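You operate a simulated robot arm through the tools that you are given. There is no shell and no other tool. Be economical: measure what you need, move in short steps, check, and stop when the job is done.

You are at the controls of a simulated robot arm. One attempt, no reset.

TASK
Slacken the strap, slide both corner guards under it and pull it tight.
Fine: press the orange tab to slacken; tight shows a red band; no chipped edge.

Only the result counts: the job must be done as asked and must still hold three seconds after the hand-in. Knocking over, shifting, dropping, spilling or breaking anything else fails it.

THE ROBOT
A 7-joint arm with a two-finger parallel gripper on a trunk, on a base that drives. Base frame: it is fixed to the floor where the robot stands at the start and does not move with it; the origin is under the middle of the robot, x ahead of it, y to its left, z up. Units: m, rad, N and s.
With the tool pointing down near the work surface it reaches from about 0.1 to 0.88 m from the robot's upright axis, wherever it stands. Its first joint turns from -2.897 to 2.897 rad. Places, roughly: orange buckle tab [0.6, 0.1, 0.7]; strap loop [0.4, 0.1, 0.7]. Payload 3.43 kg.
Tool frame: the origin (TCP) lies between the finger pads and is the grasp point; the fingertips stand 0.03 m ahead of it; z points along the fingers, y is the line along which they close. The gripper opens to 0.094 m. The fingers are 0.028 m wide and 0.01 m thick; the gripper's body (0.05 by 0.096 m) begins 0.055 m behind the TCP.
Orientation is told as [roll, pitch, yaw] about the base's x, y, z axes, in that order, counted from this pose: with the fingers straight down and closing along the base's y, the tool's x points along the base's -x, its y along +y and its z along -z.

THE INTERFACE
- The arm moves only by the tool move_arm. Its argument "moves" is a list of rows, each a list of 3 entries, a list of its own where there are three numbers: the shift along the tool's x, y, z in cm, then the turn, a rotation vector about the tool's x, y, z in rad, then the closure, from 0 (fully open) to 1 (shut). In form: [[[x, y, z], [wx, wy, wz], gripper], ...]. A call has 1 to 12 rows; each row shifts and turns the commanded pose from where the row before left it, along the tool's axes as they then stand. Each row takes 0.2 s and may step no farther than 0.05 m and 0.15 rad from the row before; otherwise, or with a gripper value out of range, the whole call is refused. Where a pose cannot be reached the arm comes as near as it can. A force on the tool above 40 N (or 10 N above the force at the start of the call, whichever is more), or a blocked arm, ends the call early, and 0.2 s more pass. Each finger travels about 0.045 m/s and halts on what it meets, pressing with about 21 N; the grip force reading is that of the motor and also rises with nothing between the fingers. The clock runs only during rows and for 0.2 s after the last one: add rows that do not move to give the fingers time. The reply holds the time, the measured pose of the TCP, the force on the tool along the base axes, the opening and the grip force, in the units named above and with some noise, with the torque about the TCP (base axes, N m) and any sound that the robot's microphone picked up.
- Cameras (640 x 400 px; columns grow to the right, rows downward): "scene" is now at [0.4922, 0.221, 1.4733]; the picture's right is [0.44, -0.90, 0.00], its down [-0.83, -0.41, -0.36] and it looks along [0.32, 0.16, -0.93] (base axes); focal length 218 px, centre (320, 200). "wrist" rides on the gripper at [0.076, 0.014, -0.103] in the tool frame; the picture's right is [-0.18, 0.98, 0.00], its down [-0.75, -0.14, -0.64] and it looks along [-0.63, -0.12, 0.77] (tool axes); focal length 243 px, centre (320, 200). There is no depth. A picture from a camera that has moved, and an enlarged one, comes with that camera's place and axes in the base frame and with its lens.
- camera(camera): a new picture of that camera. It takes no simulated time.
- move_column(by): slides the trunk up (or, below 0, down) by that many m; the arm and the scene camera ride with it, the base frame stays. It gives what a move gives, with no picture.
- drive_base(legs): drives the robot by 1 to 6 legs, each [ahead, left, turn to the left] in m, m and rad, along the robot's own axes; the way and the turn of a leg run together, so that a leg with both is an arc; at most 1.5 m and 3.142 rad a leg. The arm and the cameras ride along, it lands a little off, and it stops where it bumps. It gives what a move gives.
- turn_head(pan, tilt): turns the head with the scene camera to pan (to the left, within 1.798 rad either way) and tilt (down, from -0.506 to 1.204), counted from straight ahead of the robot. It gives what a move gives.
- zoom(camera, box): a new picture of the part [left, top, right, bottom] of that camera's present view, enlarged. It takes no simulated time.
- close_job(): hands the job in; it is judged then, once.

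Work in short steps. Places have to be worked out from the pictures, the camera data and where the tool is seen: move nearer, look again, correct. Check each grasp and each placing, and mend what went wrong. You have 120 turns and 82 pictures in all, those below and enlarged ones among them. Open the gripper and draw the arm clear of the work before you hand the job in, unless the task says otherwise; then end with one line.

The tools are called after "Emit:" by a JSON object that holds its "op" and its "data". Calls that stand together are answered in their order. move_arm: Moves the arm, as the interface text tells. Its arguments: {"type":"object","properties":{"moves":{"type":"array","items":{"type":"array"}}},"required":["moves"]} The other tools are called the same way: move_column (by) slides the trunk up or down; drive_base (legs) drives the base; turn_head (pan, tilt) turns the head that bears the scene camera; camera (camera) takes a picture; zoom (camera, box) takes an enlarged picture of a part of a camera's view; close_job () hands the job in.

At the start:

```text
t: 0.0
tcp_pos: [0.5599, 0.3421, 1.0844]
orientation: [0.001, 0.002, -0.001]
force: [0.4, 0.2, -0.3]
moment: [0.03, 0.03, 0.0]
gripper_width: 0.0942
finger_force: 0.0
trunk travel left (down, up): [-0.575, 0.035]
robot x, y, heading: [-0.0021, -0.0004, -0.001]
head pan, tilt: [0.461, 1.201]
```

scene: 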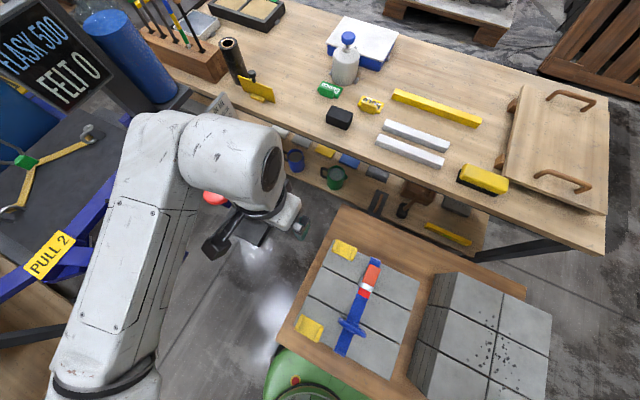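
wrist: 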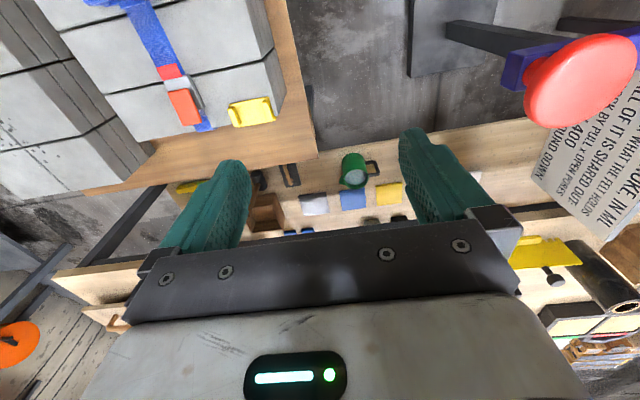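

I start with enlarged views of the strapped stack to read the buckle, strap loop and guards.

Emit:
{"op": "zoom", "data": {"camera": "scene", "box": [270, 200, 430, 400]}}

Emit:
{"op": "zoom", "data": {"camera": "wrist", "box": [30, 0, 330, 200]}}

```text
2.00 times, centred on (350, 300) of scene
camera zoom: at [0.4922, 0.221, 1.4733], right [0.44, -0.9, 0.0], down [-0.83, -0.41, -0.36], along [0.32, 0.16, -0.93], focal length 436 px, centre (260, 0)
```

zoom: 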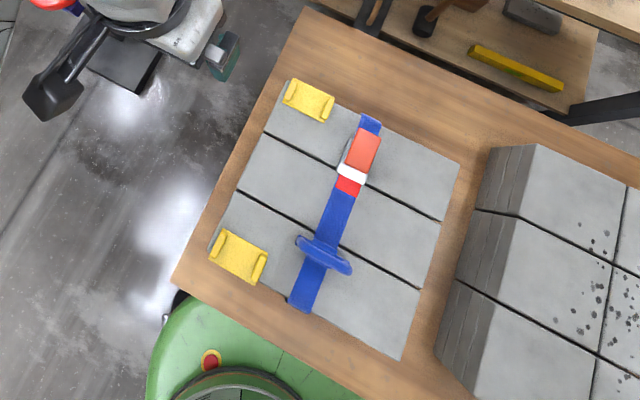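

```text
2.00 times, centred on (180, 100) of wrist
camera zoom: at [0.4832, 0.3552, 1.1863], right [0.18, 0.98, 0.0], down [0.75, -0.14, 0.64], along [0.63, -0.12, -0.77], focal length 485 px, centre (600, 400)
```

zoom: 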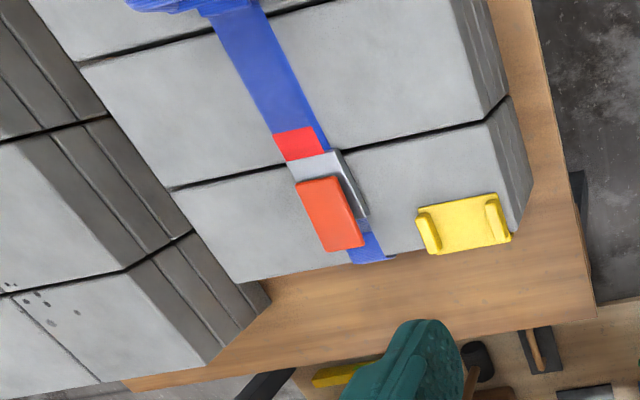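

The stack spans about x 0.345–0.65, with the strap along x at y≈0.083. The tab is near (0.59, 0.08), the loop near (0.42, 0.08) and the guards near (0.63, 0.196) and (0.36, 0.196). I move above the stack for a closer wrist view.

Emit:
{"op": "move_arm", "data": {"moves": [[[2.28, -3.14, 1.86], [0, 0, 0], 0], [[2.28, -3.14, 1.86], [0, 0, 0], 0], [[2.28, -3.14, 1.86], [0, 0, 0], 0], [[2.28, -3.14, 1.86], [0, 0, 0], 0], [[2.28, -3.14, 1.86], [0, 0, 0], 0], [[2.28, -3.14, 1.86], [0, 0, 0], 0], [[2.28, -3.14, 1.86], [0, 0, 0], 0], [[0, 0, 0], [0, 0, 0], 0]]}}

Emit:
{"op": "camera", "data": {"camera": "wrist"}}

Emit:
{"op": "camera", "data": {"camera": "scene"}}

```text
t: 1.8
tcp_pos: [0.3969, 0.1207, 0.9509]
orientation: [-0.001, -0.002, 0.0]
force: [0.1, -0.5, -0.2]
moment: [-0.01, 0.0, 0.01]
gripper_width: 0.0941
finger_force: 0.1
trunk travel left (down, up): [-0.575, 0.035]
robot x, y, heading: [-0.0011, -0.0014, 0.001]
head pan, tilt: [0.461, 1.201]
```

```text
77 pictures are left
camera wrist: at [0.3219, 0.1346, 1.0533], right [0.18, 0.98, 0.0], down [0.75, -0.14, 0.64], along [0.63, -0.12, -0.77], focal length 243 px, centre (320, 200)
```

wrist: 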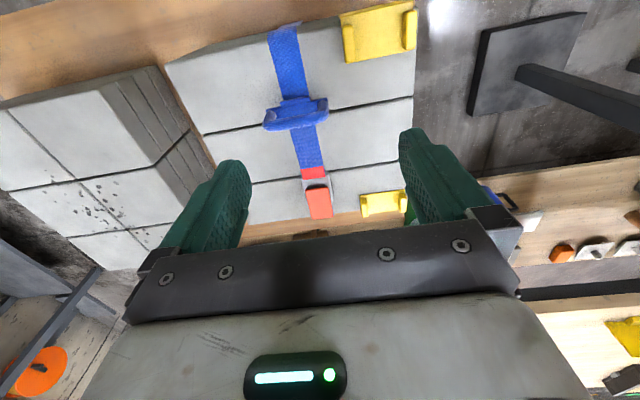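

```text
76 pictures are left
camera scene: at [0.4921, 0.2209, 1.4733], right [0.44, -0.9, 0.0], down [-0.83, -0.41, -0.36], along [0.32, 0.16, -0.93], focal length 218 px, centre (320, 200)
```

scene: 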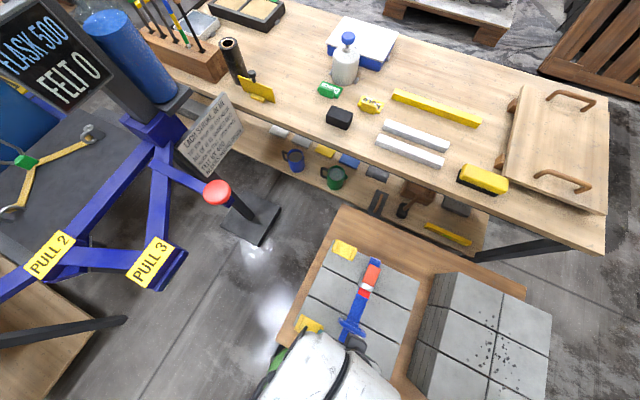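

Emit:
{"op": "zoom", "data": {"camera": "wrist", "box": [220, 0, 420, 125]}}

Emit:
{"op": "zoom", "data": {"camera": "wrist", "box": [260, 130, 420, 230]}}

```text
3.20 times, centred on (320, 62) of wrist
camera zoom: at [0.3219, 0.1346, 1.0533], right [0.18, 0.98, 0.0], down [0.75, -0.14, 0.64], along [0.63, -0.12, -0.77], focal length 776 px, centre (320, 640)
```

zoom: 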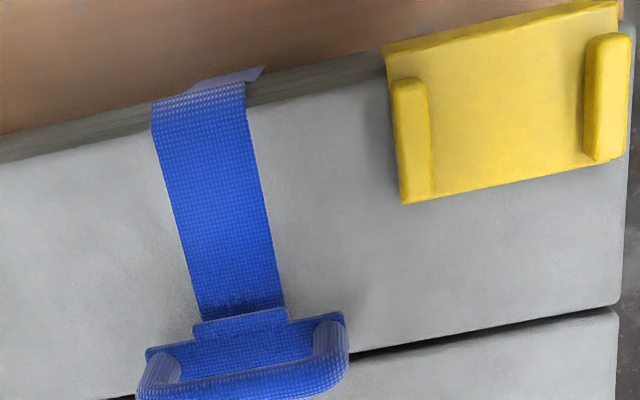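

```text
4.00 times, centred on (340, 180) of wrist
camera zoom: at [0.3219, 0.1346, 1.0533], right [0.18, 0.98, 0.0], down [0.75, -0.14, 0.64], along [0.63, -0.12, -0.77], focal length 970 px, centre (240, 280)
```

zoom: 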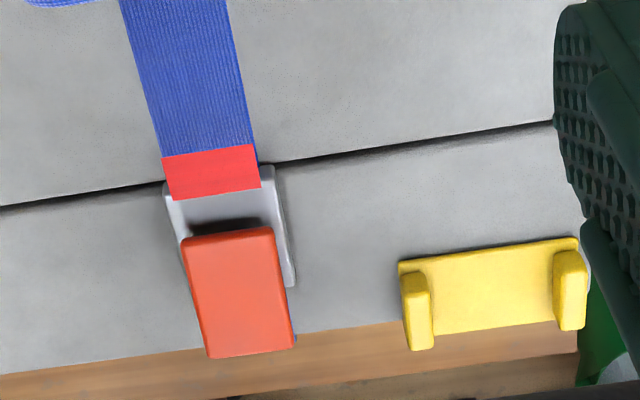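

The loop stands upright with its bar along y, and each guard has two ribs with a channel for the strap between them. Next I move above the tab with the gripper closed and check the alignment.

Emit:
{"op": "move_arm", "data": {"moves": [[[-3.17, -0.7, 2.17], [0, 0, 0], 1], [[-3.17, -0.7, 2.17], [0, 0, 0], 1], [[-3.17, -0.7, 2.17], [0, 0, 0], 1], [[-3.17, -0.7, 2.17], [0, 0, 0], 1], [[-3.17, -0.7, 2.17], [0, 0, 0], 1], [[-3.17, -0.7, 2.17], [0, 0, 0], 1], [[0, 0, 0], [0, 0, 0], 1]]}}

Emit:
{"op": "camera", "data": {"camera": "wrist"}}

Emit:
{"op": "zoom", "data": {"camera": "scene", "box": [280, 220, 440, 370]}}

```text
t: 3.4
tcp_pos: [0.5892, 0.078, 0.823]
orientation: [-0.001, -0.002, -0.001]
force: [0.0, 0.0, -0.5]
moment: [-0.04, 0.0, 0.01]
gripper_width: 0.0
finger_force: 21.1
trunk travel left (down, up): [-0.575, 0.035]
robot x, y, heading: [-0.0005, -0.0005, -0.002]
head pan, tilt: [0.461, 1.201]
```

```text
73 pictures are left
camera wrist: at [0.5136, 0.091, 0.926], right [0.18, 0.98, 0.0], down [0.75, -0.14, 0.64], along [0.63, -0.12, -0.77], focal length 243 px, centre (320, 200)
```

wrist: 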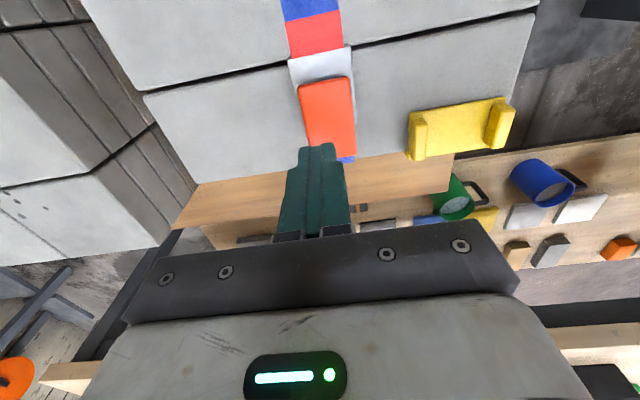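

```text
2.67 times, centred on (360, 295) of scene
camera zoom: at [0.4924, 0.2208, 1.4732], right [0.44, -0.9, 0.0], down [-0.83, -0.41, -0.36], along [0.32, 0.16, -0.93], focal length 582 px, centre (213, -53)
```

zoom: 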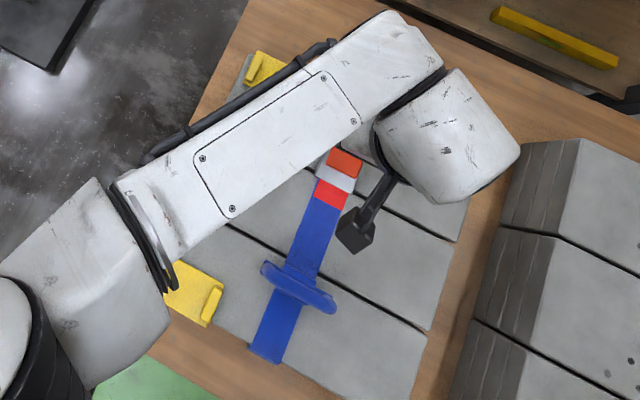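

The tab's top is at about z≈0.735, centred near (0.587, 0.083). I shift 0.5 cm left and descend in small steps until contact.

Emit:
{"op": "move_arm", "data": {"moves": [[[0, 0.5, 2], [0, 0, 0], 1], [[0, 0, 1.5], [0, 0, 0], 1], [[0, 0, 0.8], [0, 0, 0], 1], [[0, 0, 0.5], [0, 0, 0], 1], [[0, 0, 0.4], [0, 0, 0], 1], [[0, 0, 0.4], [0, 0, 0], 1], [[0, 0, 0.4], [0, 0, 0], 1], [[0, 0, 0.3], [0, 0, 0], 1]]}}

Emit:
{"op": "camera", "data": {"camera": "wrist"}}

```text
t: 5.3
tcp_pos: [0.5902, 0.083, 0.763]
orientation: [-0.003, -0.005, 0.002]
force: [-5.0, 2.1, 19.9]
moment: [0.04, 0.39, -0.07]
gripper_width: 0.0001
finger_force: 21.3
trunk travel left (down, up): [-0.575, 0.035]
robot x, y, heading: [0.0012, -0.002, -0.003]
head pan, tilt: [0.461, 1.201]
stopped in row 8: the force on the tool passed its limit at 42 N (the readings are from after the stop); the commanded pose is now the measured one
```

```text
71 pictures are left
camera wrist: at [0.5145, 0.0978, 0.8659], right [0.18, 0.98, 0.0], down [0.75, -0.14, 0.65], along [0.64, -0.12, -0.76], focal length 243 px, centre (320, 200)
```

wrist: 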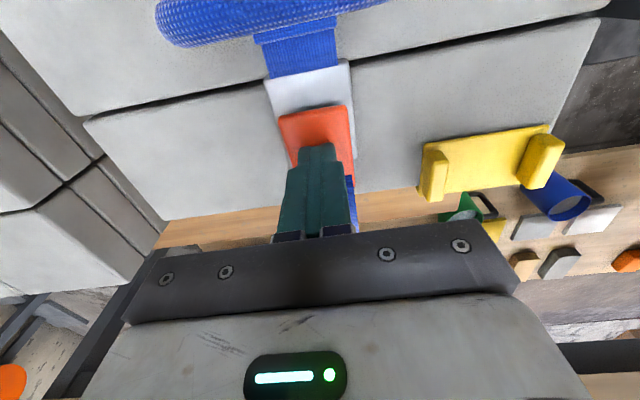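

The red band is gone, so the strap has slackened. I raise the tool and back off to see whether it stays slack.

Emit:
{"op": "move_arm", "data": {"moves": [[[0, 0, -2], [0, 0, 0], 1], [[0, 0, -4], [0, 0, 0], 0.6], [[3, 3, -3], [0, 0, 0], 0.5], [[4, 2, -1], [0, 0, 0], 0.5], [[4, 2, 0], [0, 0, 0], 0.5], [[4, 2, 0], [0, 0, 0], 0.5], [[0, 0, 0], [0, 0, 0], 0.5]]}}

Emit:
{"op": "camera", "data": {"camera": "wrist"}}

```text
refused: row 3 steps farther than a row can; nothing moved
```

```text
70 pictures are left
camera wrist: at [0.5145, 0.0978, 0.8659], right [0.18, 0.98, 0.0], down [0.75, -0.14, 0.65], along [0.64, -0.12, -0.76], focal length 243 px, centre (320, 200)
```

wrist: 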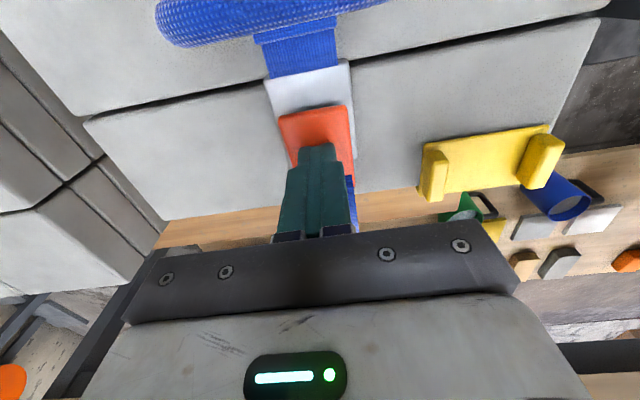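

One row was too long. I repeat the retreat with smaller steps.

Emit:
{"op": "move_arm", "data": {"moves": [[[0, 0, -2], [0, 0, 0], 1], [[0, 0, -4], [0, 0, 0], 0.6], [[2.5, 2.5, -3], [0, 0, 0], 0.5], [[4, 2, -1], [0, 0, 0], 0.5], [[4, 2, 0], [0, 0, 0], 0.5], [[4, 2, 0], [0, 0, 0], 0.5], [[0, 0, 0], [0, 0, 0], 0.5]]}}

Emit:
{"op": "camera", "data": {"camera": "wrist"}}

Emit:
{"op": "zoom", "data": {"camera": "scene", "box": [280, 220, 440, 370]}}

```text
t: 6.9
tcp_pos: [0.4457, 0.1696, 0.8579]
orientation: [-0.002, -0.008, 0.0]
force: [-0.7, -0.2, 0.3]
moment: [0.0, 0.01, 0.0]
gripper_width: 0.0471
finger_force: 0.1
trunk travel left (down, up): [-0.575, 0.035]
robot x, y, heading: [0.0013, -0.0014, -0.002]
head pan, tilt: [0.461, 1.201]
```

```text
69 pictures are left
camera wrist: at [0.3698, 0.183, 0.9604], right [0.18, 0.98, 0.0], down [0.75, -0.14, 0.65], along [0.64, -0.12, -0.76], focal length 243 px, centre (320, 200)
```

wrist: 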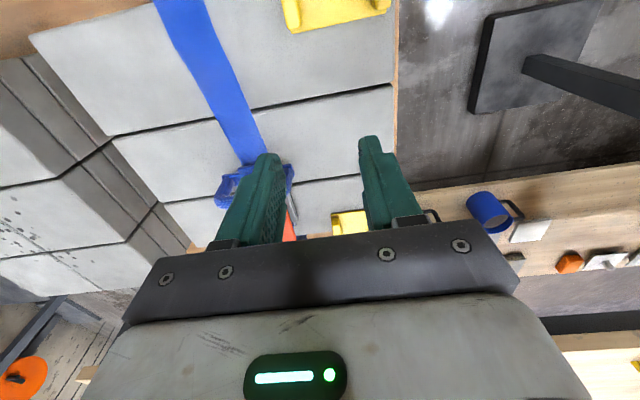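

```text
2.67 times, centred on (360, 295) of scene
camera zoom: at [0.4922, 0.2212, 1.4733], right [0.44, -0.9, 0.0], down [-0.83, -0.41, -0.36], along [0.32, 0.16, -0.93], focal length 582 px, centre (213, -53)
```

zoom: 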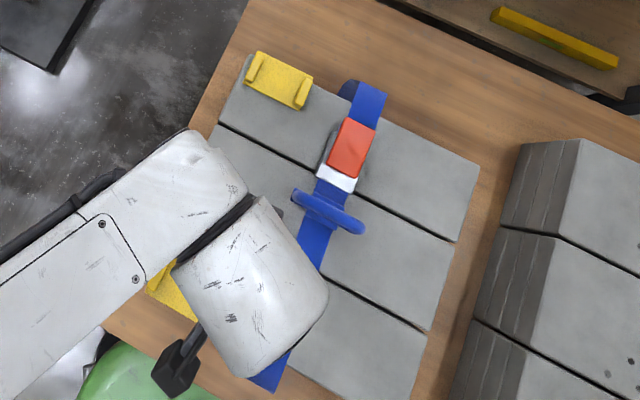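

The strap stays slack: the loop slid toward the buckle, so it must be pulled back along −x to tighten. Now I move above the far guard for a close look.

Emit:
{"op": "move_arm", "data": {"moves": [[[-4.5, 1.5, 0.5], [0, 0, 0], 0.5], [[-4.5, 1.5, 0.5], [0, 0, 0], 0.5], [[-4.5, 1.5, 1], [0, 0, 0], 0.5], [[-3.5, 1, 1], [0, 0, 0], 0.5], [[0, 0, 0], [0, 0, 0], 0.5]]}}

Emit:
{"op": "camera", "data": {"camera": "wrist"}}

Emit:
{"op": "zoom", "data": {"camera": "scene", "box": [280, 220, 440, 370]}}

```text
t: 8.1
tcp_pos: [0.6152, 0.2253, 0.8289]
orientation: [-0.003, -0.005, 0.002]
force: [0.0, 0.5, -0.5]
moment: [0.01, 0.01, -0.02]
gripper_width: 0.0469
finger_force: 0.1
trunk travel left (down, up): [-0.575, 0.035]
robot x, y, heading: [0.0013, 0.0015, -0.004]
head pan, tilt: [0.461, 1.201]
```

```text
67 pictures are left
camera wrist: at [0.5381, 0.2392, 0.9319], right [0.18, 0.98, 0.0], down [0.75, -0.14, 0.65], along [0.64, -0.12, -0.76], focal length 243 px, centre (320, 200)
```

wrist: 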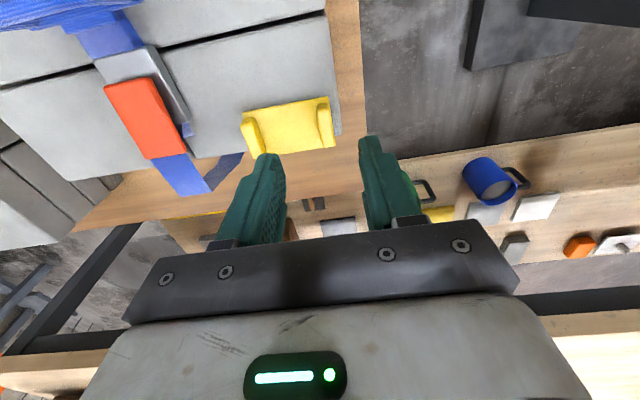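

```text
2.67 times, centred on (360, 295) of scene
camera zoom: at [0.4925, 0.2211, 1.4732], right [0.44, -0.9, 0.0], down [-0.83, -0.41, -0.36], along [0.32, 0.16, -0.93], focal length 582 px, centre (213, -53)
```

zoom: 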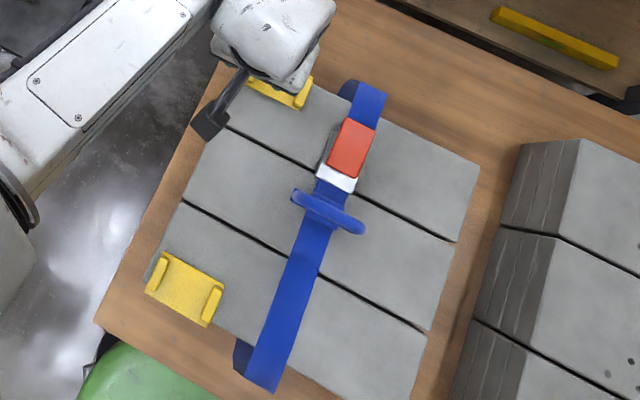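

The guard's +y rib is at about (0.624, 0.226). I lower the half-open gripper to straddle it, stopping just above the plate to look.

Emit:
{"op": "move_arm", "data": {"moves": [[[-0.8, 0.1, 3], [0, 0, 0], 0.5], [[0, 0, 2.5], [0, 0, 0], 0.5], [[0, 0, 1], [0, 0, 0], 0.5], [[0, 0, 0], [0, 0, 0], 0.5]]}}

Emit:
{"op": "camera", "data": {"camera": "wrist"}}

```text
t: 9.1
tcp_pos: [0.624, 0.2266, 0.7659]
orientation: [-0.002, -0.004, 0.002]
force: [0.8, 0.4, 0.1]
moment: [-0.01, 0.01, -0.03]
gripper_width: 0.0471
finger_force: 0.1
trunk travel left (down, up): [-0.575, 0.035]
robot x, y, heading: [0.0002, -0.0005, 0.002]
head pan, tilt: [0.461, 1.201]
```

```text
65 pictures are left
camera wrist: at [0.5471, 0.24, 0.8683], right [0.18, 0.98, 0.0], down [0.75, -0.14, 0.65], along [0.64, -0.12, -0.76], focal length 243 px, centre (320, 200)
```

wrist: 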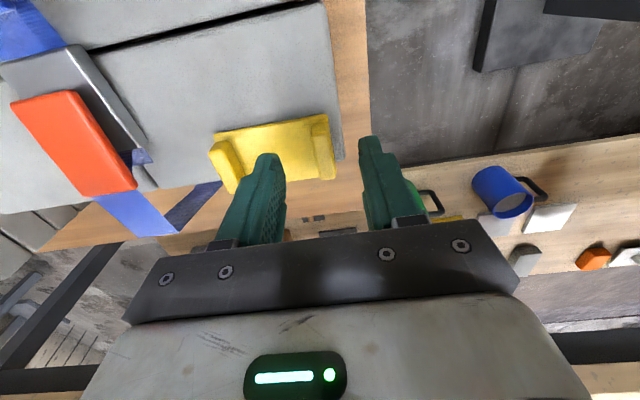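

The two views agree: the rib is at (0.624, 0.227) with its top near z≈0.72. I go down another 2.6 cm in small steps, watching for contact.

Emit:
{"op": "move_arm", "data": {"moves": [[[0, 0, 1], [0, 0, 0], 0.5], [[0, 0, 0.6], [0, 0, 0], 0.5], [[0, 0, 0.4], [0, 0, 0], 0.5], [[0, 0, 0.3], [0, 0, 0], 0.5], [[0, 0, 0.3], [0, 0, 0], 0.5]]}}

Emit:
{"op": "camera", "data": {"camera": "wrist"}}

```text
t: 10.3
tcp_pos: [0.624, 0.2255, 0.7429]
orientation: [-0.003, -0.007, 0.003]
force: [-9.0, -1.4, 32.5]
moment: [-0.94, 0.37, -0.25]
gripper_width: 0.048
finger_force: 0.9
trunk travel left (down, up): [-0.575, 0.035]
robot x, y, heading: [-0.0008, -0.0034, 0.0]
head pan, tilt: [0.461, 1.201]
```

```text
64 pictures are left
camera wrist: at [0.5475, 0.2395, 0.8459], right [0.18, 0.98, 0.0], down [0.75, -0.14, 0.65], along [0.64, -0.12, -0.76], focal length 243 px, centre (320, 200)
```

wrist: 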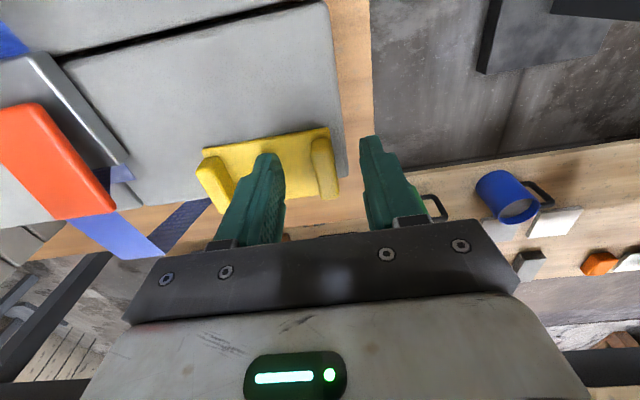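

The inner finger touched the plate at tip height about 0.713, as 32 N upward shows. I lift 0.5 cm and close on the rib.

Emit:
{"op": "move_arm", "data": {"moves": [[[0, 0, -0.5], [0, 0, 0], 0.5], [[0, 0, 0], [0, 0, 0], 1], [[0, 0, 0], [0, 0, 0], 1], [[0, 0, 0], [0, 0, 0], 1], [[0, 0, 0], [0, 0, 0], 1]]}}

Emit:
{"op": "camera", "data": {"camera": "wrist"}}

```text
t: 11.5
tcp_pos: [0.6237, 0.226, 0.7446]
orientation: [-0.002, -0.006, 0.001]
force: [0.3, 0.0, -0.6]
moment: [0.07, 0.03, 0.01]
gripper_width: 0.0112
finger_force: 21.0
trunk travel left (down, up): [-0.575, 0.035]
robot x, y, heading: [-0.0006, 0.0024, -0.005]
head pan, tilt: [0.461, 1.201]
```

```text
63 pictures are left
camera wrist: at [0.5478, 0.2394, 0.8483], right [0.18, 0.98, 0.0], down [0.75, -0.14, 0.65], along [0.64, -0.12, -0.76], focal length 243 px, centre (320, 200)
```

wrist: 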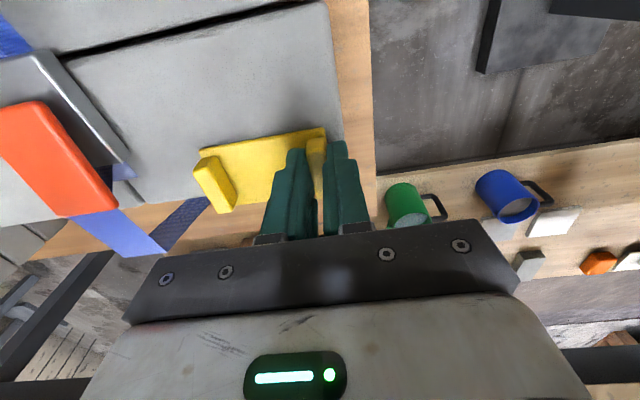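

The rib is gripped at 11 mm. I slide the guard along −y in short steps toward the strap.

Emit:
{"op": "move_arm", "data": {"moves": [[[0, -1.2, 0], [0, 0, 0], 1], [[0, -1.2, 0], [0, 0, 0], 1], [[0, -1.2, 0], [0, 0, 0], 1], [[0, -1.2, 0], [0, 0, 0], 1], [[0, 0, 0], [0, 0, 0], 1]]}}

Emit:
{"op": "camera", "data": {"camera": "wrist"}}

```text
t: 12.7
tcp_pos: [0.624, 0.1787, 0.7455]
orientation: [0.0, -0.005, 0.001]
force: [-0.1, -0.4, 0.6]
moment: [0.04, 0.01, 0.01]
gripper_width: 0.0114
finger_force: 20.8
trunk travel left (down, up): [-0.575, 0.035]
robot x, y, heading: [0.0002, 0.0001, 0.001]
head pan, tilt: [0.461, 1.201]
```

```text
62 pictures are left
camera wrist: at [0.5478, 0.192, 0.8482], right [0.18, 0.98, 0.0], down [0.75, -0.14, 0.65], along [0.64, -0.12, -0.76], focal length 243 px, centre (320, 200)
```

wrist: 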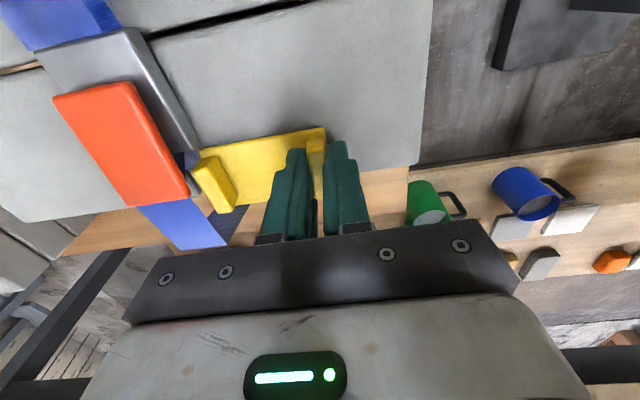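

The guard slides with little force, and its front rib is now nearing the buckle and strap. I continue slowly.

Emit:
{"op": "move_arm", "data": {"moves": [[[0, -0.7, 0], [0, 0, 0], 1], [[0, -0.7, 0], [0, 0, 0], 1], [[0, -0.7, 0], [0, 0, 0], 1], [[0, 0, 0], [0, 0, 0], 1]]}}

Emit:
{"op": "camera", "data": {"camera": "wrist"}}

Emit:
{"op": "zoom", "data": {"camera": "scene", "box": [280, 220, 440, 370]}}

```text
t: 13.7
tcp_pos: [0.6235, 0.1558, 0.7465]
orientation: [-0.002, -0.006, 0.003]
force: [0.0, 0.2, 1.0]
moment: [0.01, 0.02, 0.0]
gripper_width: 0.0113
finger_force: 20.7
trunk travel left (down, up): [-0.575, 0.035]
robot x, y, heading: [-0.0002, -0.0021, 0.0]
head pan, tilt: [0.461, 1.201]
```

```text
61 pictures are left
camera wrist: at [0.5473, 0.1704, 0.8485], right [0.18, 0.98, 0.0], down [0.75, -0.14, 0.65], along [0.64, -0.12, -0.76], focal length 243 px, centre (320, 200)
```

wrist: 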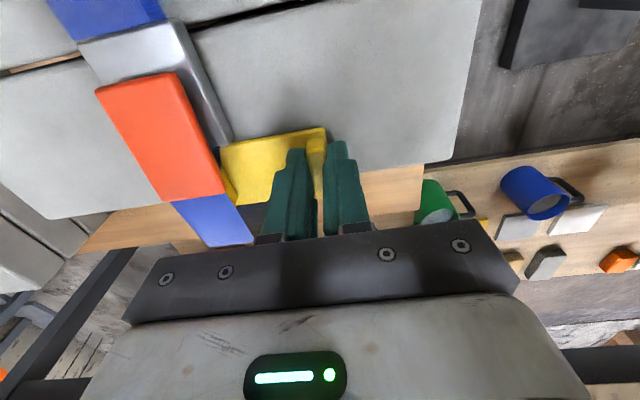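

```text
2.67 times, centred on (360, 295) of scene
camera zoom: at [0.4924, 0.2211, 1.4733], right [0.44, -0.9, 0.0], down [-0.83, -0.41, -0.36], along [0.32, 0.16, -0.93], focal length 582 px, centre (213, -53)
```

zoom: 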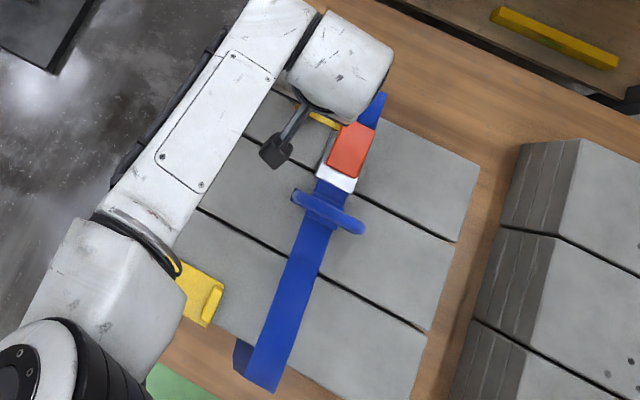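

The guard passes cleanly beneath the buckle. I move 2.3 cm further while my inner finger still clears the tab.

Emit:
{"op": "move_arm", "data": {"moves": [[[0, -0.6, 0], [0, 0, 0], 1], [[0, -0.6, 0], [0, 0, 0], 1], [[0, -0.6, 0], [0, 0, 0], 1], [[0, -0.5, 0], [0, 0, 0], 1], [[0, 0, 0], [0, 0, 0], 1]]}}

Emit:
{"op": "camera", "data": {"camera": "wrist"}}

```text
t: 14.9
tcp_pos: [0.6246, 0.1331, 0.747]
orientation: [-0.002, -0.004, 0.001]
force: [-0.5, 0.5, -0.2]
moment: [0.03, -0.04, 0.01]
gripper_width: 0.0112
finger_force: 20.7
trunk travel left (down, up): [-0.575, 0.035]
robot x, y, heading: [0.0004, -0.0009, -0.005]
head pan, tilt: [0.461, 1.201]
```

```text
59 pictures are left
camera wrist: at [0.5479, 0.1473, 0.8487], right [0.18, 0.98, 0.0], down [0.75, -0.14, 0.65], along [0.64, -0.12, -0.76], focal length 243 px, centre (320, 200)
```

wrist: 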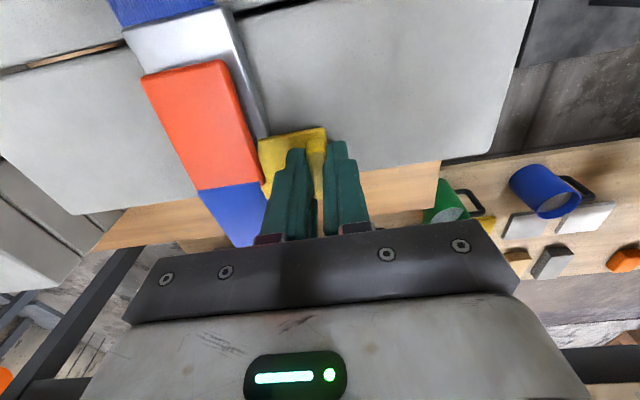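

The rib is now at y≈0.133 with the inner finger close to the strap. I release slightly, lift straight up, then prepare to push from outside with closed fingers.

Emit:
{"op": "move_arm", "data": {"moves": [[[0, 0, 0], [0, 0, 0], 0.83], [[0, 0, 0], [0, 0, 0], 0.83], [[0, 0.1, -1], [0, 0, 0], 0.83], [[0, 0, -2], [0, 0, 0], 0.83], [[0, 0, -3], [0, 0, 0], 0.83], [[0, 2.5, 0], [0, 0, 0], 1], [[0, 0, 0], [0, 0, 0], 1]]}}

Emit:
{"op": "camera", "data": {"camera": "wrist"}}

```text
t: 16.5
tcp_pos: [0.626, 0.157, 0.806]
orientation: [-0.001, -0.007, 0.003]
force: [-1.1, -0.9, -0.1]
moment: [-0.03, 0.01, 0.01]
gripper_width: 0.0
finger_force: 21.2
trunk travel left (down, up): [-0.575, 0.035]
robot x, y, heading: [0.0057, 0.0006, -0.002]
head pan, tilt: [0.461, 1.201]
```

```text
58 pictures are left
camera wrist: at [0.5492, 0.1711, 0.9091], right [0.18, 0.98, 0.0], down [0.75, -0.14, 0.65], along [0.64, -0.12, -0.76], focal length 243 px, centre (320, 200)
```

wrist: 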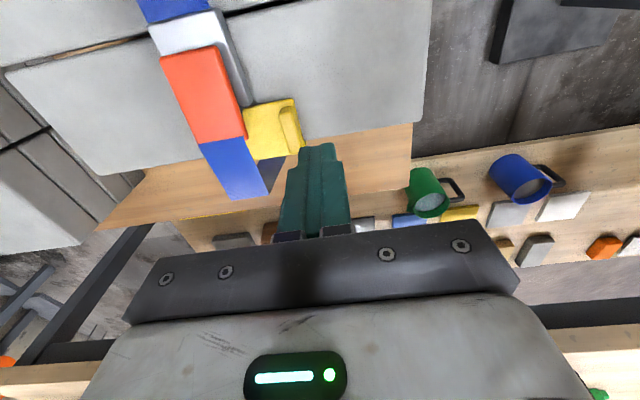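

The guard sits with its +y rib at y≈0.131, about 1.4 cm short. I lower the closed fingers outside the rib and push it gently to centre on the strap.

Emit:
{"op": "move_arm", "data": {"moves": [[[0, 0, 3], [0, 0, 0], 1], [[0, 0, 2], [0, 0, 0], 1], [[0, 0, 0.9], [0, 0, 0], 1], [[0, -0.6, 0], [0, 0, 0], 1], [[0, -0.6, 0], [0, 0, 0], 1], [[0, -0.6, 0], [0, 0, 0], 1], [[0, -0.5, 0], [0, 0, 0], 1], [[0, 0, 0], [0, 0, 0], 1]]}}

Emit:
{"op": "camera", "data": {"camera": "wrist"}}

```text
t: 18.3
tcp_pos: [0.6254, 0.1368, 0.7476]
orientation: [-0.001, -0.006, 0.002]
force: [-0.2, 0.3, -0.6]
moment: [0.04, 0.01, 0.01]
gripper_width: 0.0
finger_force: 21.0
trunk travel left (down, up): [-0.575, 0.035]
robot x, y, heading: [0.0001, 0.0046, 0.001]
head pan, tilt: [0.461, 1.201]
```

```text
57 pictures are left
camera wrist: at [0.5486, 0.1493, 0.8493], right [0.18, 0.98, 0.0], down [0.75, -0.14, 0.65], along [0.64, -0.12, -0.76], focal length 243 px, centre (320, 200)
```

wrist: 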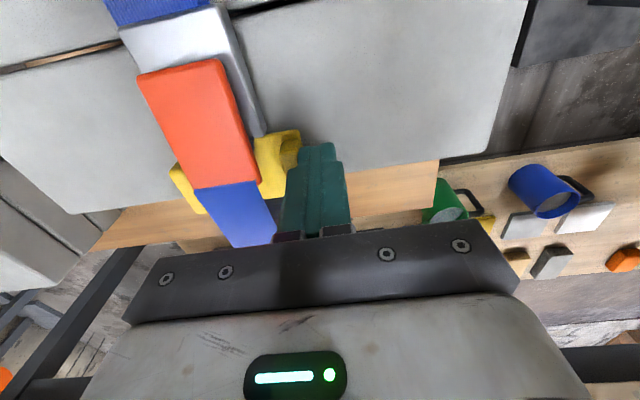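

Ribs now show on both sides of the strap, with the right rib at about y≈0.117. I back off, lift and view the result from above.

Emit:
{"op": "move_arm", "data": {"moves": [[[0, 2, 0], [0, 0, 0], 1], [[0, 0, -4.5], [0, 0, 0], 1], [[1.5, -1, -4.5], [0, 0, 0], 1], [[3, -3, 0], [0, 0, 0], 1], [[3, -3, 0], [0, 0, 0], 1], [[0, 0, 0], [0, 0, 0], 1]]}}

Emit:
{"op": "zoom", "data": {"camera": "wrist", "box": [220, 60, 420, 185]}}

Emit:
{"op": "camera", "data": {"camera": "wrist"}}

```text
t: 19.7
tcp_pos: [0.5496, 0.0882, 0.8372]
orientation: [-0.002, -0.004, 0.003]
force: [-0.3, -0.1, -0.5]
moment: [0.0, -0.01, 0.0]
gripper_width: 0.0001
finger_force: 20.9
trunk travel left (down, up): [-0.575, 0.035]
robot x, y, heading: [-0.001, 0.0013, -0.003]
head pan, tilt: [0.461, 1.201]
```

```text
3.20 times, centred on (320, 122) of wrist
camera zoom: at [0.4745, 0.1006, 0.9405], right [0.18, 0.98, 0.0], down [0.75, -0.14, 0.65], along [0.64, -0.12, -0.76], focal length 776 px, centre (320, 448)
```

zoom: 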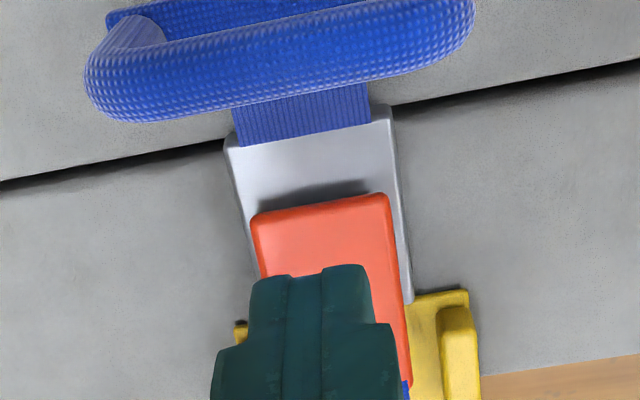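

```text
55 pictures are left
camera wrist: at [0.4745, 0.1006, 0.9405], right [0.18, 0.98, 0.0], down [0.75, -0.14, 0.65], along [0.64, -0.12, -0.76], focal length 243 px, centre (320, 200)
```

wrist: 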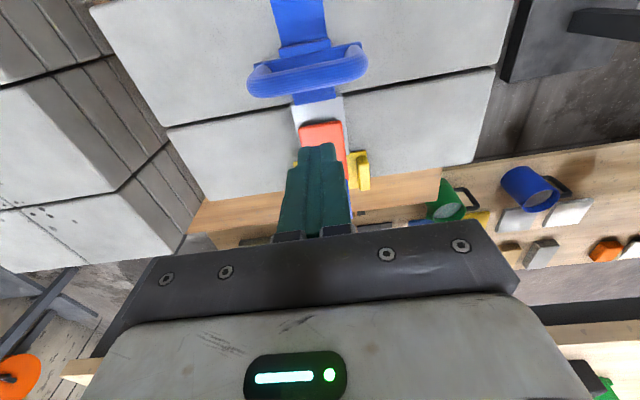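

The far guard is centred under the strap. Now I go above the near guard with the gripper half open.

Emit:
{"op": "move_arm", "data": {"moves": [[[3.7, 2.76, 0], [0, 0, 0], 1], [[3.7, 2.76, 0], [0, 0, 0], 0.5], [[3.7, 2.76, 0], [0, 0, 0], 0.5], [[3.7, 2.76, 0], [0, 0, 0], 0.5], [[3.7, 2.76, 0], [0, 0, 0], 0.5], [[0, 0, 0], [0, 0, 0], 0.5]]}}

Emit:
{"op": "camera", "data": {"camera": "wrist"}}

Emit:
{"op": "zoom", "data": {"camera": "scene", "box": [280, 220, 440, 370]}}

```text
t: 21.1
tcp_pos: [0.3666, 0.2225, 0.8357]
orientation: [-0.003, -0.008, 0.001]
force: [0.6, 0.1, 0.0]
moment: [0.0, 0.0, 0.0]
gripper_width: 0.047
finger_force: 0.0
trunk travel left (down, up): [-0.575, 0.035]
robot x, y, heading: [-0.0008, 0.003, -0.004]
head pan, tilt: [0.461, 1.201]
```

```text
54 pictures are left
camera wrist: at [0.2884, 0.2363, 0.937], right [0.18, 0.98, 0.0], down [0.75, -0.14, 0.65], along [0.64, -0.12, -0.76], focal length 243 px, centre (320, 200)
```

wrist: 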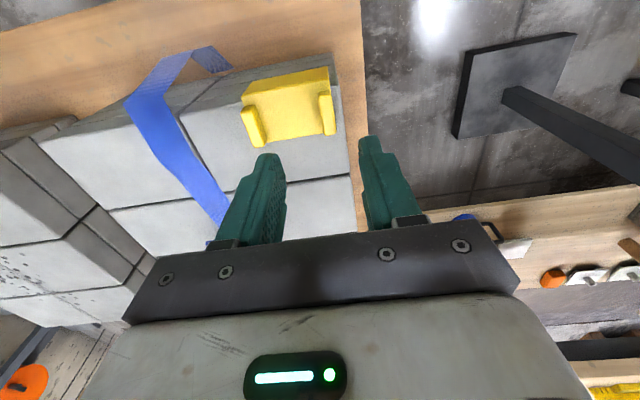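

```text
2.67 times, centred on (360, 295) of scene
camera zoom: at [0.4921, 0.2212, 1.4734], right [0.44, -0.9, 0.0], down [-0.83, -0.41, -0.36], along [0.32, 0.16, -0.93], focal length 582 px, centre (213, -53)
```

zoom: 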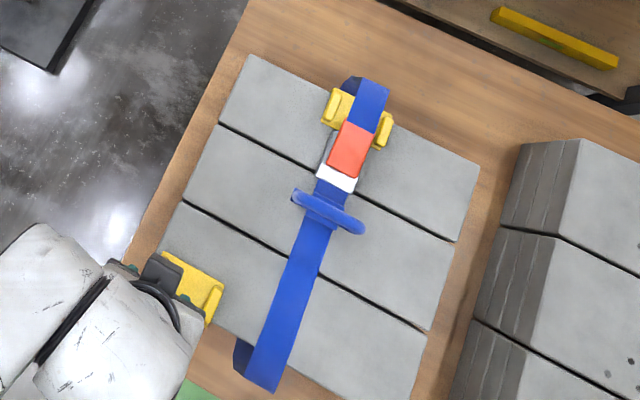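

The near guard's +y rib is at about (0.371, 0.227), mirroring the first. I descend around it to the same height, grip it and check.

Emit:
{"op": "move_arm", "data": {"moves": [[[-0.3, 0.4, 3], [0, 0, 0], 0.5], [[0, 0, 3], [0, 0, 0], 0.5], [[0, 0, 2], [0, 0, 0], 0.5], [[0, 0, 0.6], [0, 0, 0], 0.5], [[0, 0, 0.3], [0, 0, 0], 0.5], [[0, 0, 0], [0, 0, 0], 0.5]]}}

Emit:
{"op": "camera", "data": {"camera": "wrist"}}

```text
t: 22.5
tcp_pos: [0.3672, 0.2289, 0.7483]
orientation: [-0.002, -0.005, 0.002]
force: [0.0, -0.3, 0.0]
moment: [0.01, 0.01, 0.0]
gripper_width: 0.0469
finger_force: 0.1
trunk travel left (down, up): [-0.575, 0.035]
robot x, y, heading: [0.002, 0.0029, 0.001]
head pan, tilt: [0.461, 1.201]
```

```text
52 pictures are left
camera wrist: at [0.2916, 0.2412, 0.8508], right [0.18, 0.98, 0.0], down [0.75, -0.14, 0.65], along [0.64, -0.12, -0.76], focal length 243 px, centre (320, 200)
```

wrist: 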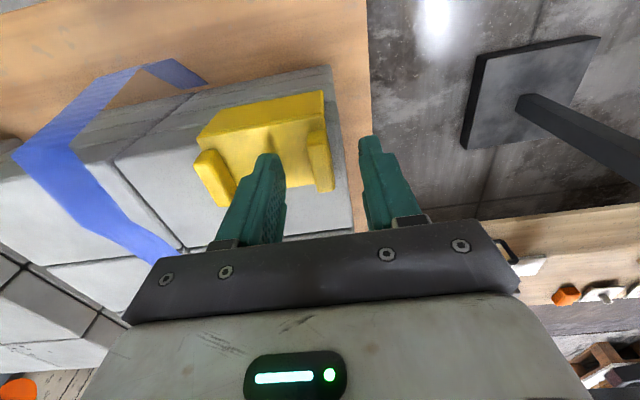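

The fingers straddle the rib. I shift 0.3 cm to centre, lower 0.3 cm and close.

Emit:
{"op": "move_arm", "data": {"moves": [[[-0.1, -0.3, 0.2], [0, 0, 0], 0.5], [[0, 0, 0], [0, 0, 0], 1], [[0, 0, 0], [0, 0, 0], 1], [[0, 0, 0], [0, 0, 0], 1], [[0, 0, 0], [0, 0, 0], 1]]}}

Emit:
{"op": "camera", "data": {"camera": "wrist"}}

```text
t: 23.7
tcp_pos: [0.3696, 0.2245, 0.7466]
orientation: [-0.001, -0.004, 0.002]
force: [-0.4, 0.1, 0.6]
moment: [0.03, 0.03, 0.03]
gripper_width: 0.0114
finger_force: 21.3
trunk travel left (down, up): [-0.575, 0.035]
robot x, y, heading: [0.0041, -0.0007, -0.002]
head pan, tilt: [0.461, 1.201]
```

```text
51 pictures are left
camera wrist: at [0.2926, 0.2382, 0.8488], right [0.18, 0.98, 0.0], down [0.75, -0.14, 0.65], along [0.64, -0.12, -0.76], focal length 243 px, centre (320, 200)
```

wrist: 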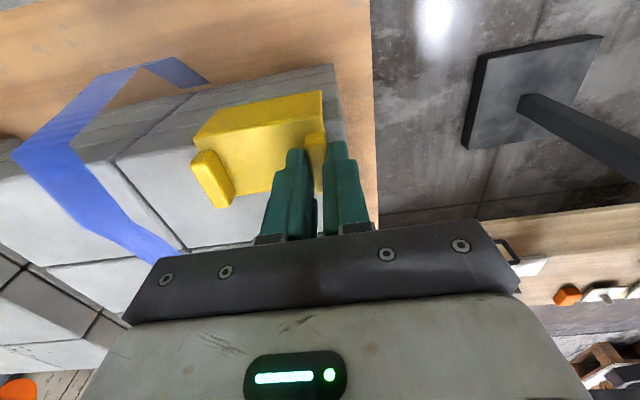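

The rib is gripped. I slide the guard 6.6 cm along −y and check.

Emit:
{"op": "move_arm", "data": {"moves": [[[0, -1.1, 0], [0, 0, 0], 1], [[0, -1.1, 0], [0, 0, 0], 1], [[0, -1.1, 0], [0, 0, 0], 1], [[0, -1.1, 0], [0, 0, 0], 1], [[0, -0.8, 0], [0, 0, 0], 1], [[0, -0.7, 0], [0, 0, 0], 1], [[0, -0.7, 0], [0, 0, 0], 1], [[0, 0, 0], [0, 0, 0], 1]]}}

Emit:
{"op": "camera", "data": {"camera": "wrist"}}

```text
t: 25.5
tcp_pos: [0.3674, 0.1602, 0.7443]
orientation: [-0.001, -0.008, 0.001]
force: [-0.7, 3.7, 11.4]
moment: [0.12, 0.02, -0.04]
gripper_width: 0.0113
finger_force: 20.9
trunk travel left (down, up): [-0.575, 0.035]
robot x, y, heading: [0.0043, -0.0004, -0.0]
head pan, tilt: [0.461, 1.201]
```

```text
50 pictures are left
camera wrist: at [0.2913, 0.1727, 0.8469], right [0.18, 0.98, 0.0], down [0.75, -0.14, 0.65], along [0.64, -0.12, -0.76], focal length 243 px, centre (320, 200)
```

wrist: 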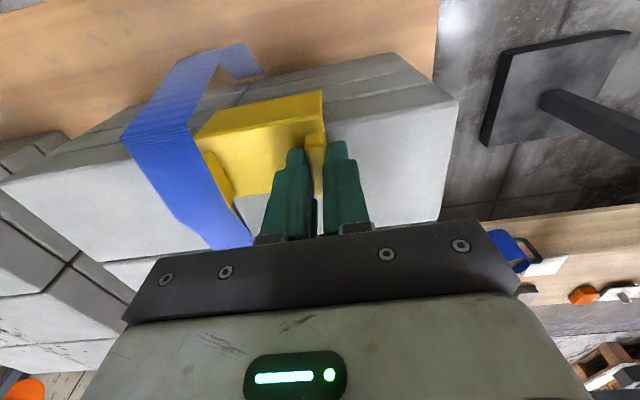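

The guard enters under the strap, and 11 N upward means I am pressing lightly. I lift 0.1 cm and slide 2.6 cm further.

Emit:
{"op": "move_arm", "data": {"moves": [[[0, 0, -0.1], [0, 0, 0], 1], [[0, -0.7, 0], [0, 0, 0], 1], [[0, -0.7, 0], [0, 0, 0], 1], [[0, -0.6, 0], [0, 0, 0], 1], [[0, -0.6, 0], [0, 0, 0], 1], [[0, 0, 0], [0, 0, 0], 1]]}}

Emit:
{"op": "camera", "data": {"camera": "wrist"}}

```text
t: 26.9
tcp_pos: [0.3698, 0.1408, 0.7464]
orientation: [-0.001, -0.005, 0.0]
force: [0.2, 0.1, -0.6]
moment: [0.0, -0.01, 0.01]
gripper_width: 0.0113
finger_force: 20.4
out of reach, approached as far as the arm can: row 5
trunk travel left (down, up): [-0.575, 0.035]
robot x, y, heading: [0.0022, 0.0012, 0.004]
head pan, tilt: [0.461, 1.201]
```

```text
49 pictures are left
camera wrist: at [0.2938, 0.1539, 0.8497], right [0.18, 0.98, 0.0], down [0.75, -0.14, 0.65], along [0.64, -0.12, -0.76], focal length 243 px, centre (320, 200)
```

wrist: 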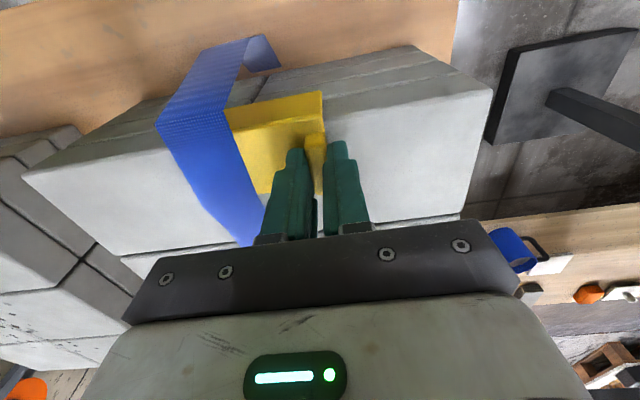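

The reply said row 5 was out of reach, leaving the rib at y≈0.141. I try one further small step to see whether that limit is real.

Emit:
{"op": "move_arm", "data": {"moves": [[[0, -0.4, 0], [0, 0, 0], 1], [[0, -0.3, 0], [0, 0, 0], 1], [[0, 0, 0], [0, 0, 0], 1]]}}

```text
t: 27.7
tcp_pos: [0.369, 0.1405, 0.7473]
orientation: [-0.001, -0.004, 0.001]
force: [-0.4, -0.1, 0.1]
moment: [0.04, -0.02, -0.02]
gripper_width: 0.0113
finger_force: 21.1
out of reach, approached as far as the arm can: row 1, 2
trunk travel left (down, up): [-0.575, 0.035]
robot x, y, heading: [-0.0, 0.0011, 0.003]
head pan, tilt: [0.461, 1.201]
```

The limit is real from this stance. I release, lift clear, and look around before backing the base up a little.

Emit:
{"op": "move_arm", "data": {"moves": [[[0, 0, 0], [0, 0, 0], 0.8], [[0, 0, 0], [0, 0, 0], 0.8], [[0, 0, -1], [0, 0, 0], 0.8], [[0, 0.3, -2], [0, 0, 0], 0.8], [[0, 1.7, -4], [0, 0, 0], 0.8], [[0, 0, -4.5], [0, 0, 0], 1], [[0, 0, -4.5], [0, 0, 0], 1], [[0, 0, 0], [0, 0, 0], 1]]}}

Emit:
{"op": "turn_head", "data": {"pan": 1.79, "tilt": 0.7}}

Emit:
{"op": "camera", "data": {"camera": "scene"}}

Emit:
{"op": "turn_head", "data": {"pan": -1.79, "tilt": 0.7}}

Emit:
{"op": "camera", "data": {"camera": "scene"}}

Emit:
{"op": "turn_head", "data": {"pan": 0.0, "tilt": 1.2}}

Emit:
{"op": "camera", "data": {"camera": "scene"}}

```text
t: 29.5
tcp_pos: [0.3716, 0.1592, 0.9058]
orientation: [-0.003, -0.005, 0.002]
force: [0.4, -0.2, -0.3]
moment: [0.02, -0.03, 0.01]
gripper_width: 0.0002
finger_force: 20.9
trunk travel left (down, up): [-0.575, 0.035]
robot x, y, heading: [0.0013, 0.0021, 0.002]
head pan, tilt: [0.461, 1.201]
```

```text
t: 30.9
tcp_pos: [0.3723, 0.1609, 0.9047]
orientation: [0.0, -0.006, 0.003]
force: [-0.3, 0.4, -0.1]
moment: [-0.01, 0.01, 0.02]
gripper_width: 0.0001
finger_force: 21.2
trunk travel left (down, up): [-0.575, 0.035]
robot x, y, heading: [0.0022, 0.0003, -0.003]
head pan, tilt: [1.791, 0.7]
```

```text
48 pictures are left
camera scene: at [0.4237, 0.2792, 1.5093], right [0.98, 0.22, 0.0], down [0.14, -0.63, -0.76], along [-0.17, 0.75, -0.64], focal length 218 px, centre (320, 200)
```

scene: 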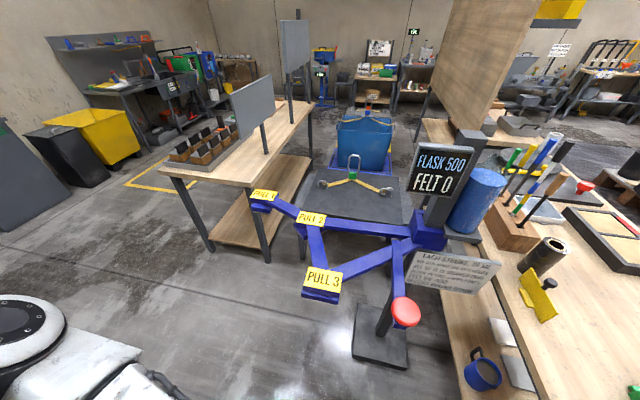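

```text
t: 33.9
tcp_pos: [0.3727, 0.1596, 0.9055]
orientation: [-0.001, -0.006, 0.003]
force: [-0.1, 0.3, -0.4]
moment: [0.0, -0.01, -0.03]
gripper_width: 0.0
finger_force: 21.2
trunk travel left (down, up): [-0.575, 0.035]
robot x, y, heading: [-0.0006, -0.0013, -0.0]
head pan, tilt: [-1.791, 0.7]
```

```text
47 pictures are left
camera scene: at [0.4237, 0.1134, 1.5093], right [-0.98, 0.22, 0.0], down [0.14, 0.63, -0.77], along [-0.17, -0.75, -0.64], focal length 218 px, centre (320, 200)
```

scene: 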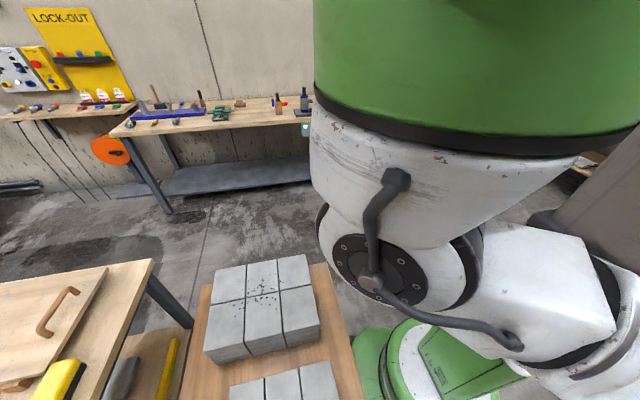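

```text
t: 35.7
tcp_pos: [0.3732, 0.16, 0.905]
orientation: [0.0, -0.007, 0.002]
force: [0.2, 0.2, -0.9]
moment: [-0.01, 0.0, -0.01]
gripper_width: 0.0001
finger_force: 21.3
trunk travel left (down, up): [-0.575, 0.035]
robot x, y, heading: [-0.0001, -0.0006, 0.004]
head pan, tilt: [0.0, 1.201]
```

```text
46 pictures are left
camera scene: at [0.4981, 0.1962, 1.4733], right [0.0, -1.0, 0.0], down [-0.93, 0.0, -0.36], along [0.36, 0.0, -0.93], focal length 218 px, centre (320, 200)
```

scene: 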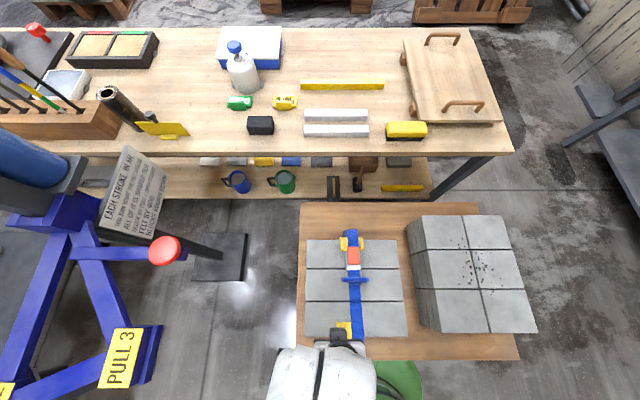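

There is open floor around the robot. With the arm lifted clear, I back the base up 0.12 m.

Emit:
{"op": "drive_base", "data": {"legs": [[-0.12, 0, 0]]}}

Emit:
{"op": "camera", "data": {"camera": "scene"}}

```text
t: 37.0
tcp_pos: [0.2476, 0.1602, 0.9056]
orientation: [-0.002, -0.006, 0.002]
force: [0.0, 0.7, 0.4]
moment: [0.0, 0.02, -0.01]
gripper_width: 0.0
finger_force: 21.2
trunk travel left (down, up): [-0.575, 0.035]
robot x, y, heading: [-0.1254, -0.001, -0.002]
head pan, tilt: [0.0, 1.201]
```

```text
45 pictures are left
camera scene: at [0.3738, 0.1964, 1.4733], right [0.0, -1.0, 0.0], down [-0.93, 0.0, -0.36], along [0.36, 0.0, -0.93], focal length 218 px, centre (320, 200)
```

scene: 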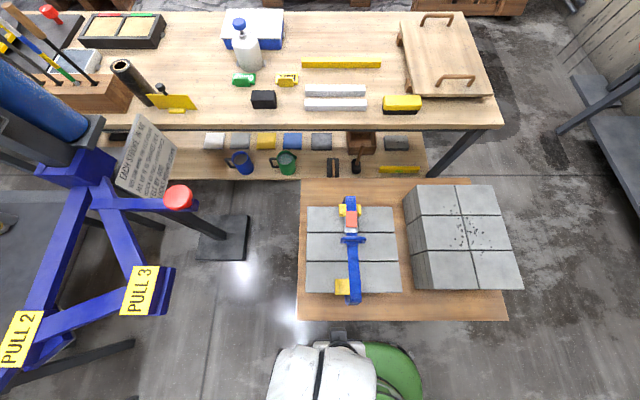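

The whole work is visible and undisturbed. I now position closed fingers above and outside the near guard's rib at about (0.37, 0.167).

Emit:
{"op": "move_arm", "data": {"moves": [[[-4.1, 0.3, 0], [0, 0, 0], 1], [[-4.1, 0.3, 0], [0, 0, 0], 1], [[-4.0, 0.1, 0], [0, 0, 0], 1], [[0, 0, 4.5], [0, 0, 0], 1], [[0, 0, 4.5], [0, 0, 0], 1], [[0, 0, 0], [0, 0, 0], 1]]}}

Emit:
{"op": "camera", "data": {"camera": "wrist"}}

```text
t: 38.4
tcp_pos: [0.3702, 0.1689, 0.8156]
orientation: [-0.001, -0.004, 0.002]
force: [0.2, 0.6, 0.6]
moment: [0.0, 0.05, -0.03]
gripper_width: 0.0001
finger_force: 21.0
trunk travel left (down, up): [-0.575, 0.035]
robot x, y, heading: [-0.1237, 0.002, 0.002]
head pan, tilt: [0.0, 1.201]
```

```text
44 pictures are left
camera wrist: at [0.2937, 0.1824, 0.9183], right [0.18, 0.98, 0.0], down [0.75, -0.14, 0.65], along [0.64, -0.12, -0.76], focal length 243 px, centre (320, 200)
```

wrist: 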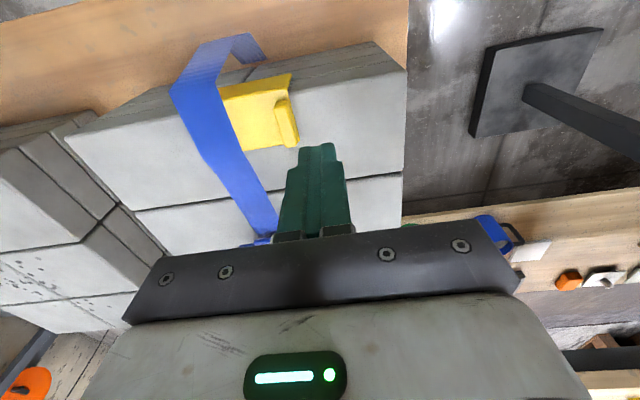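

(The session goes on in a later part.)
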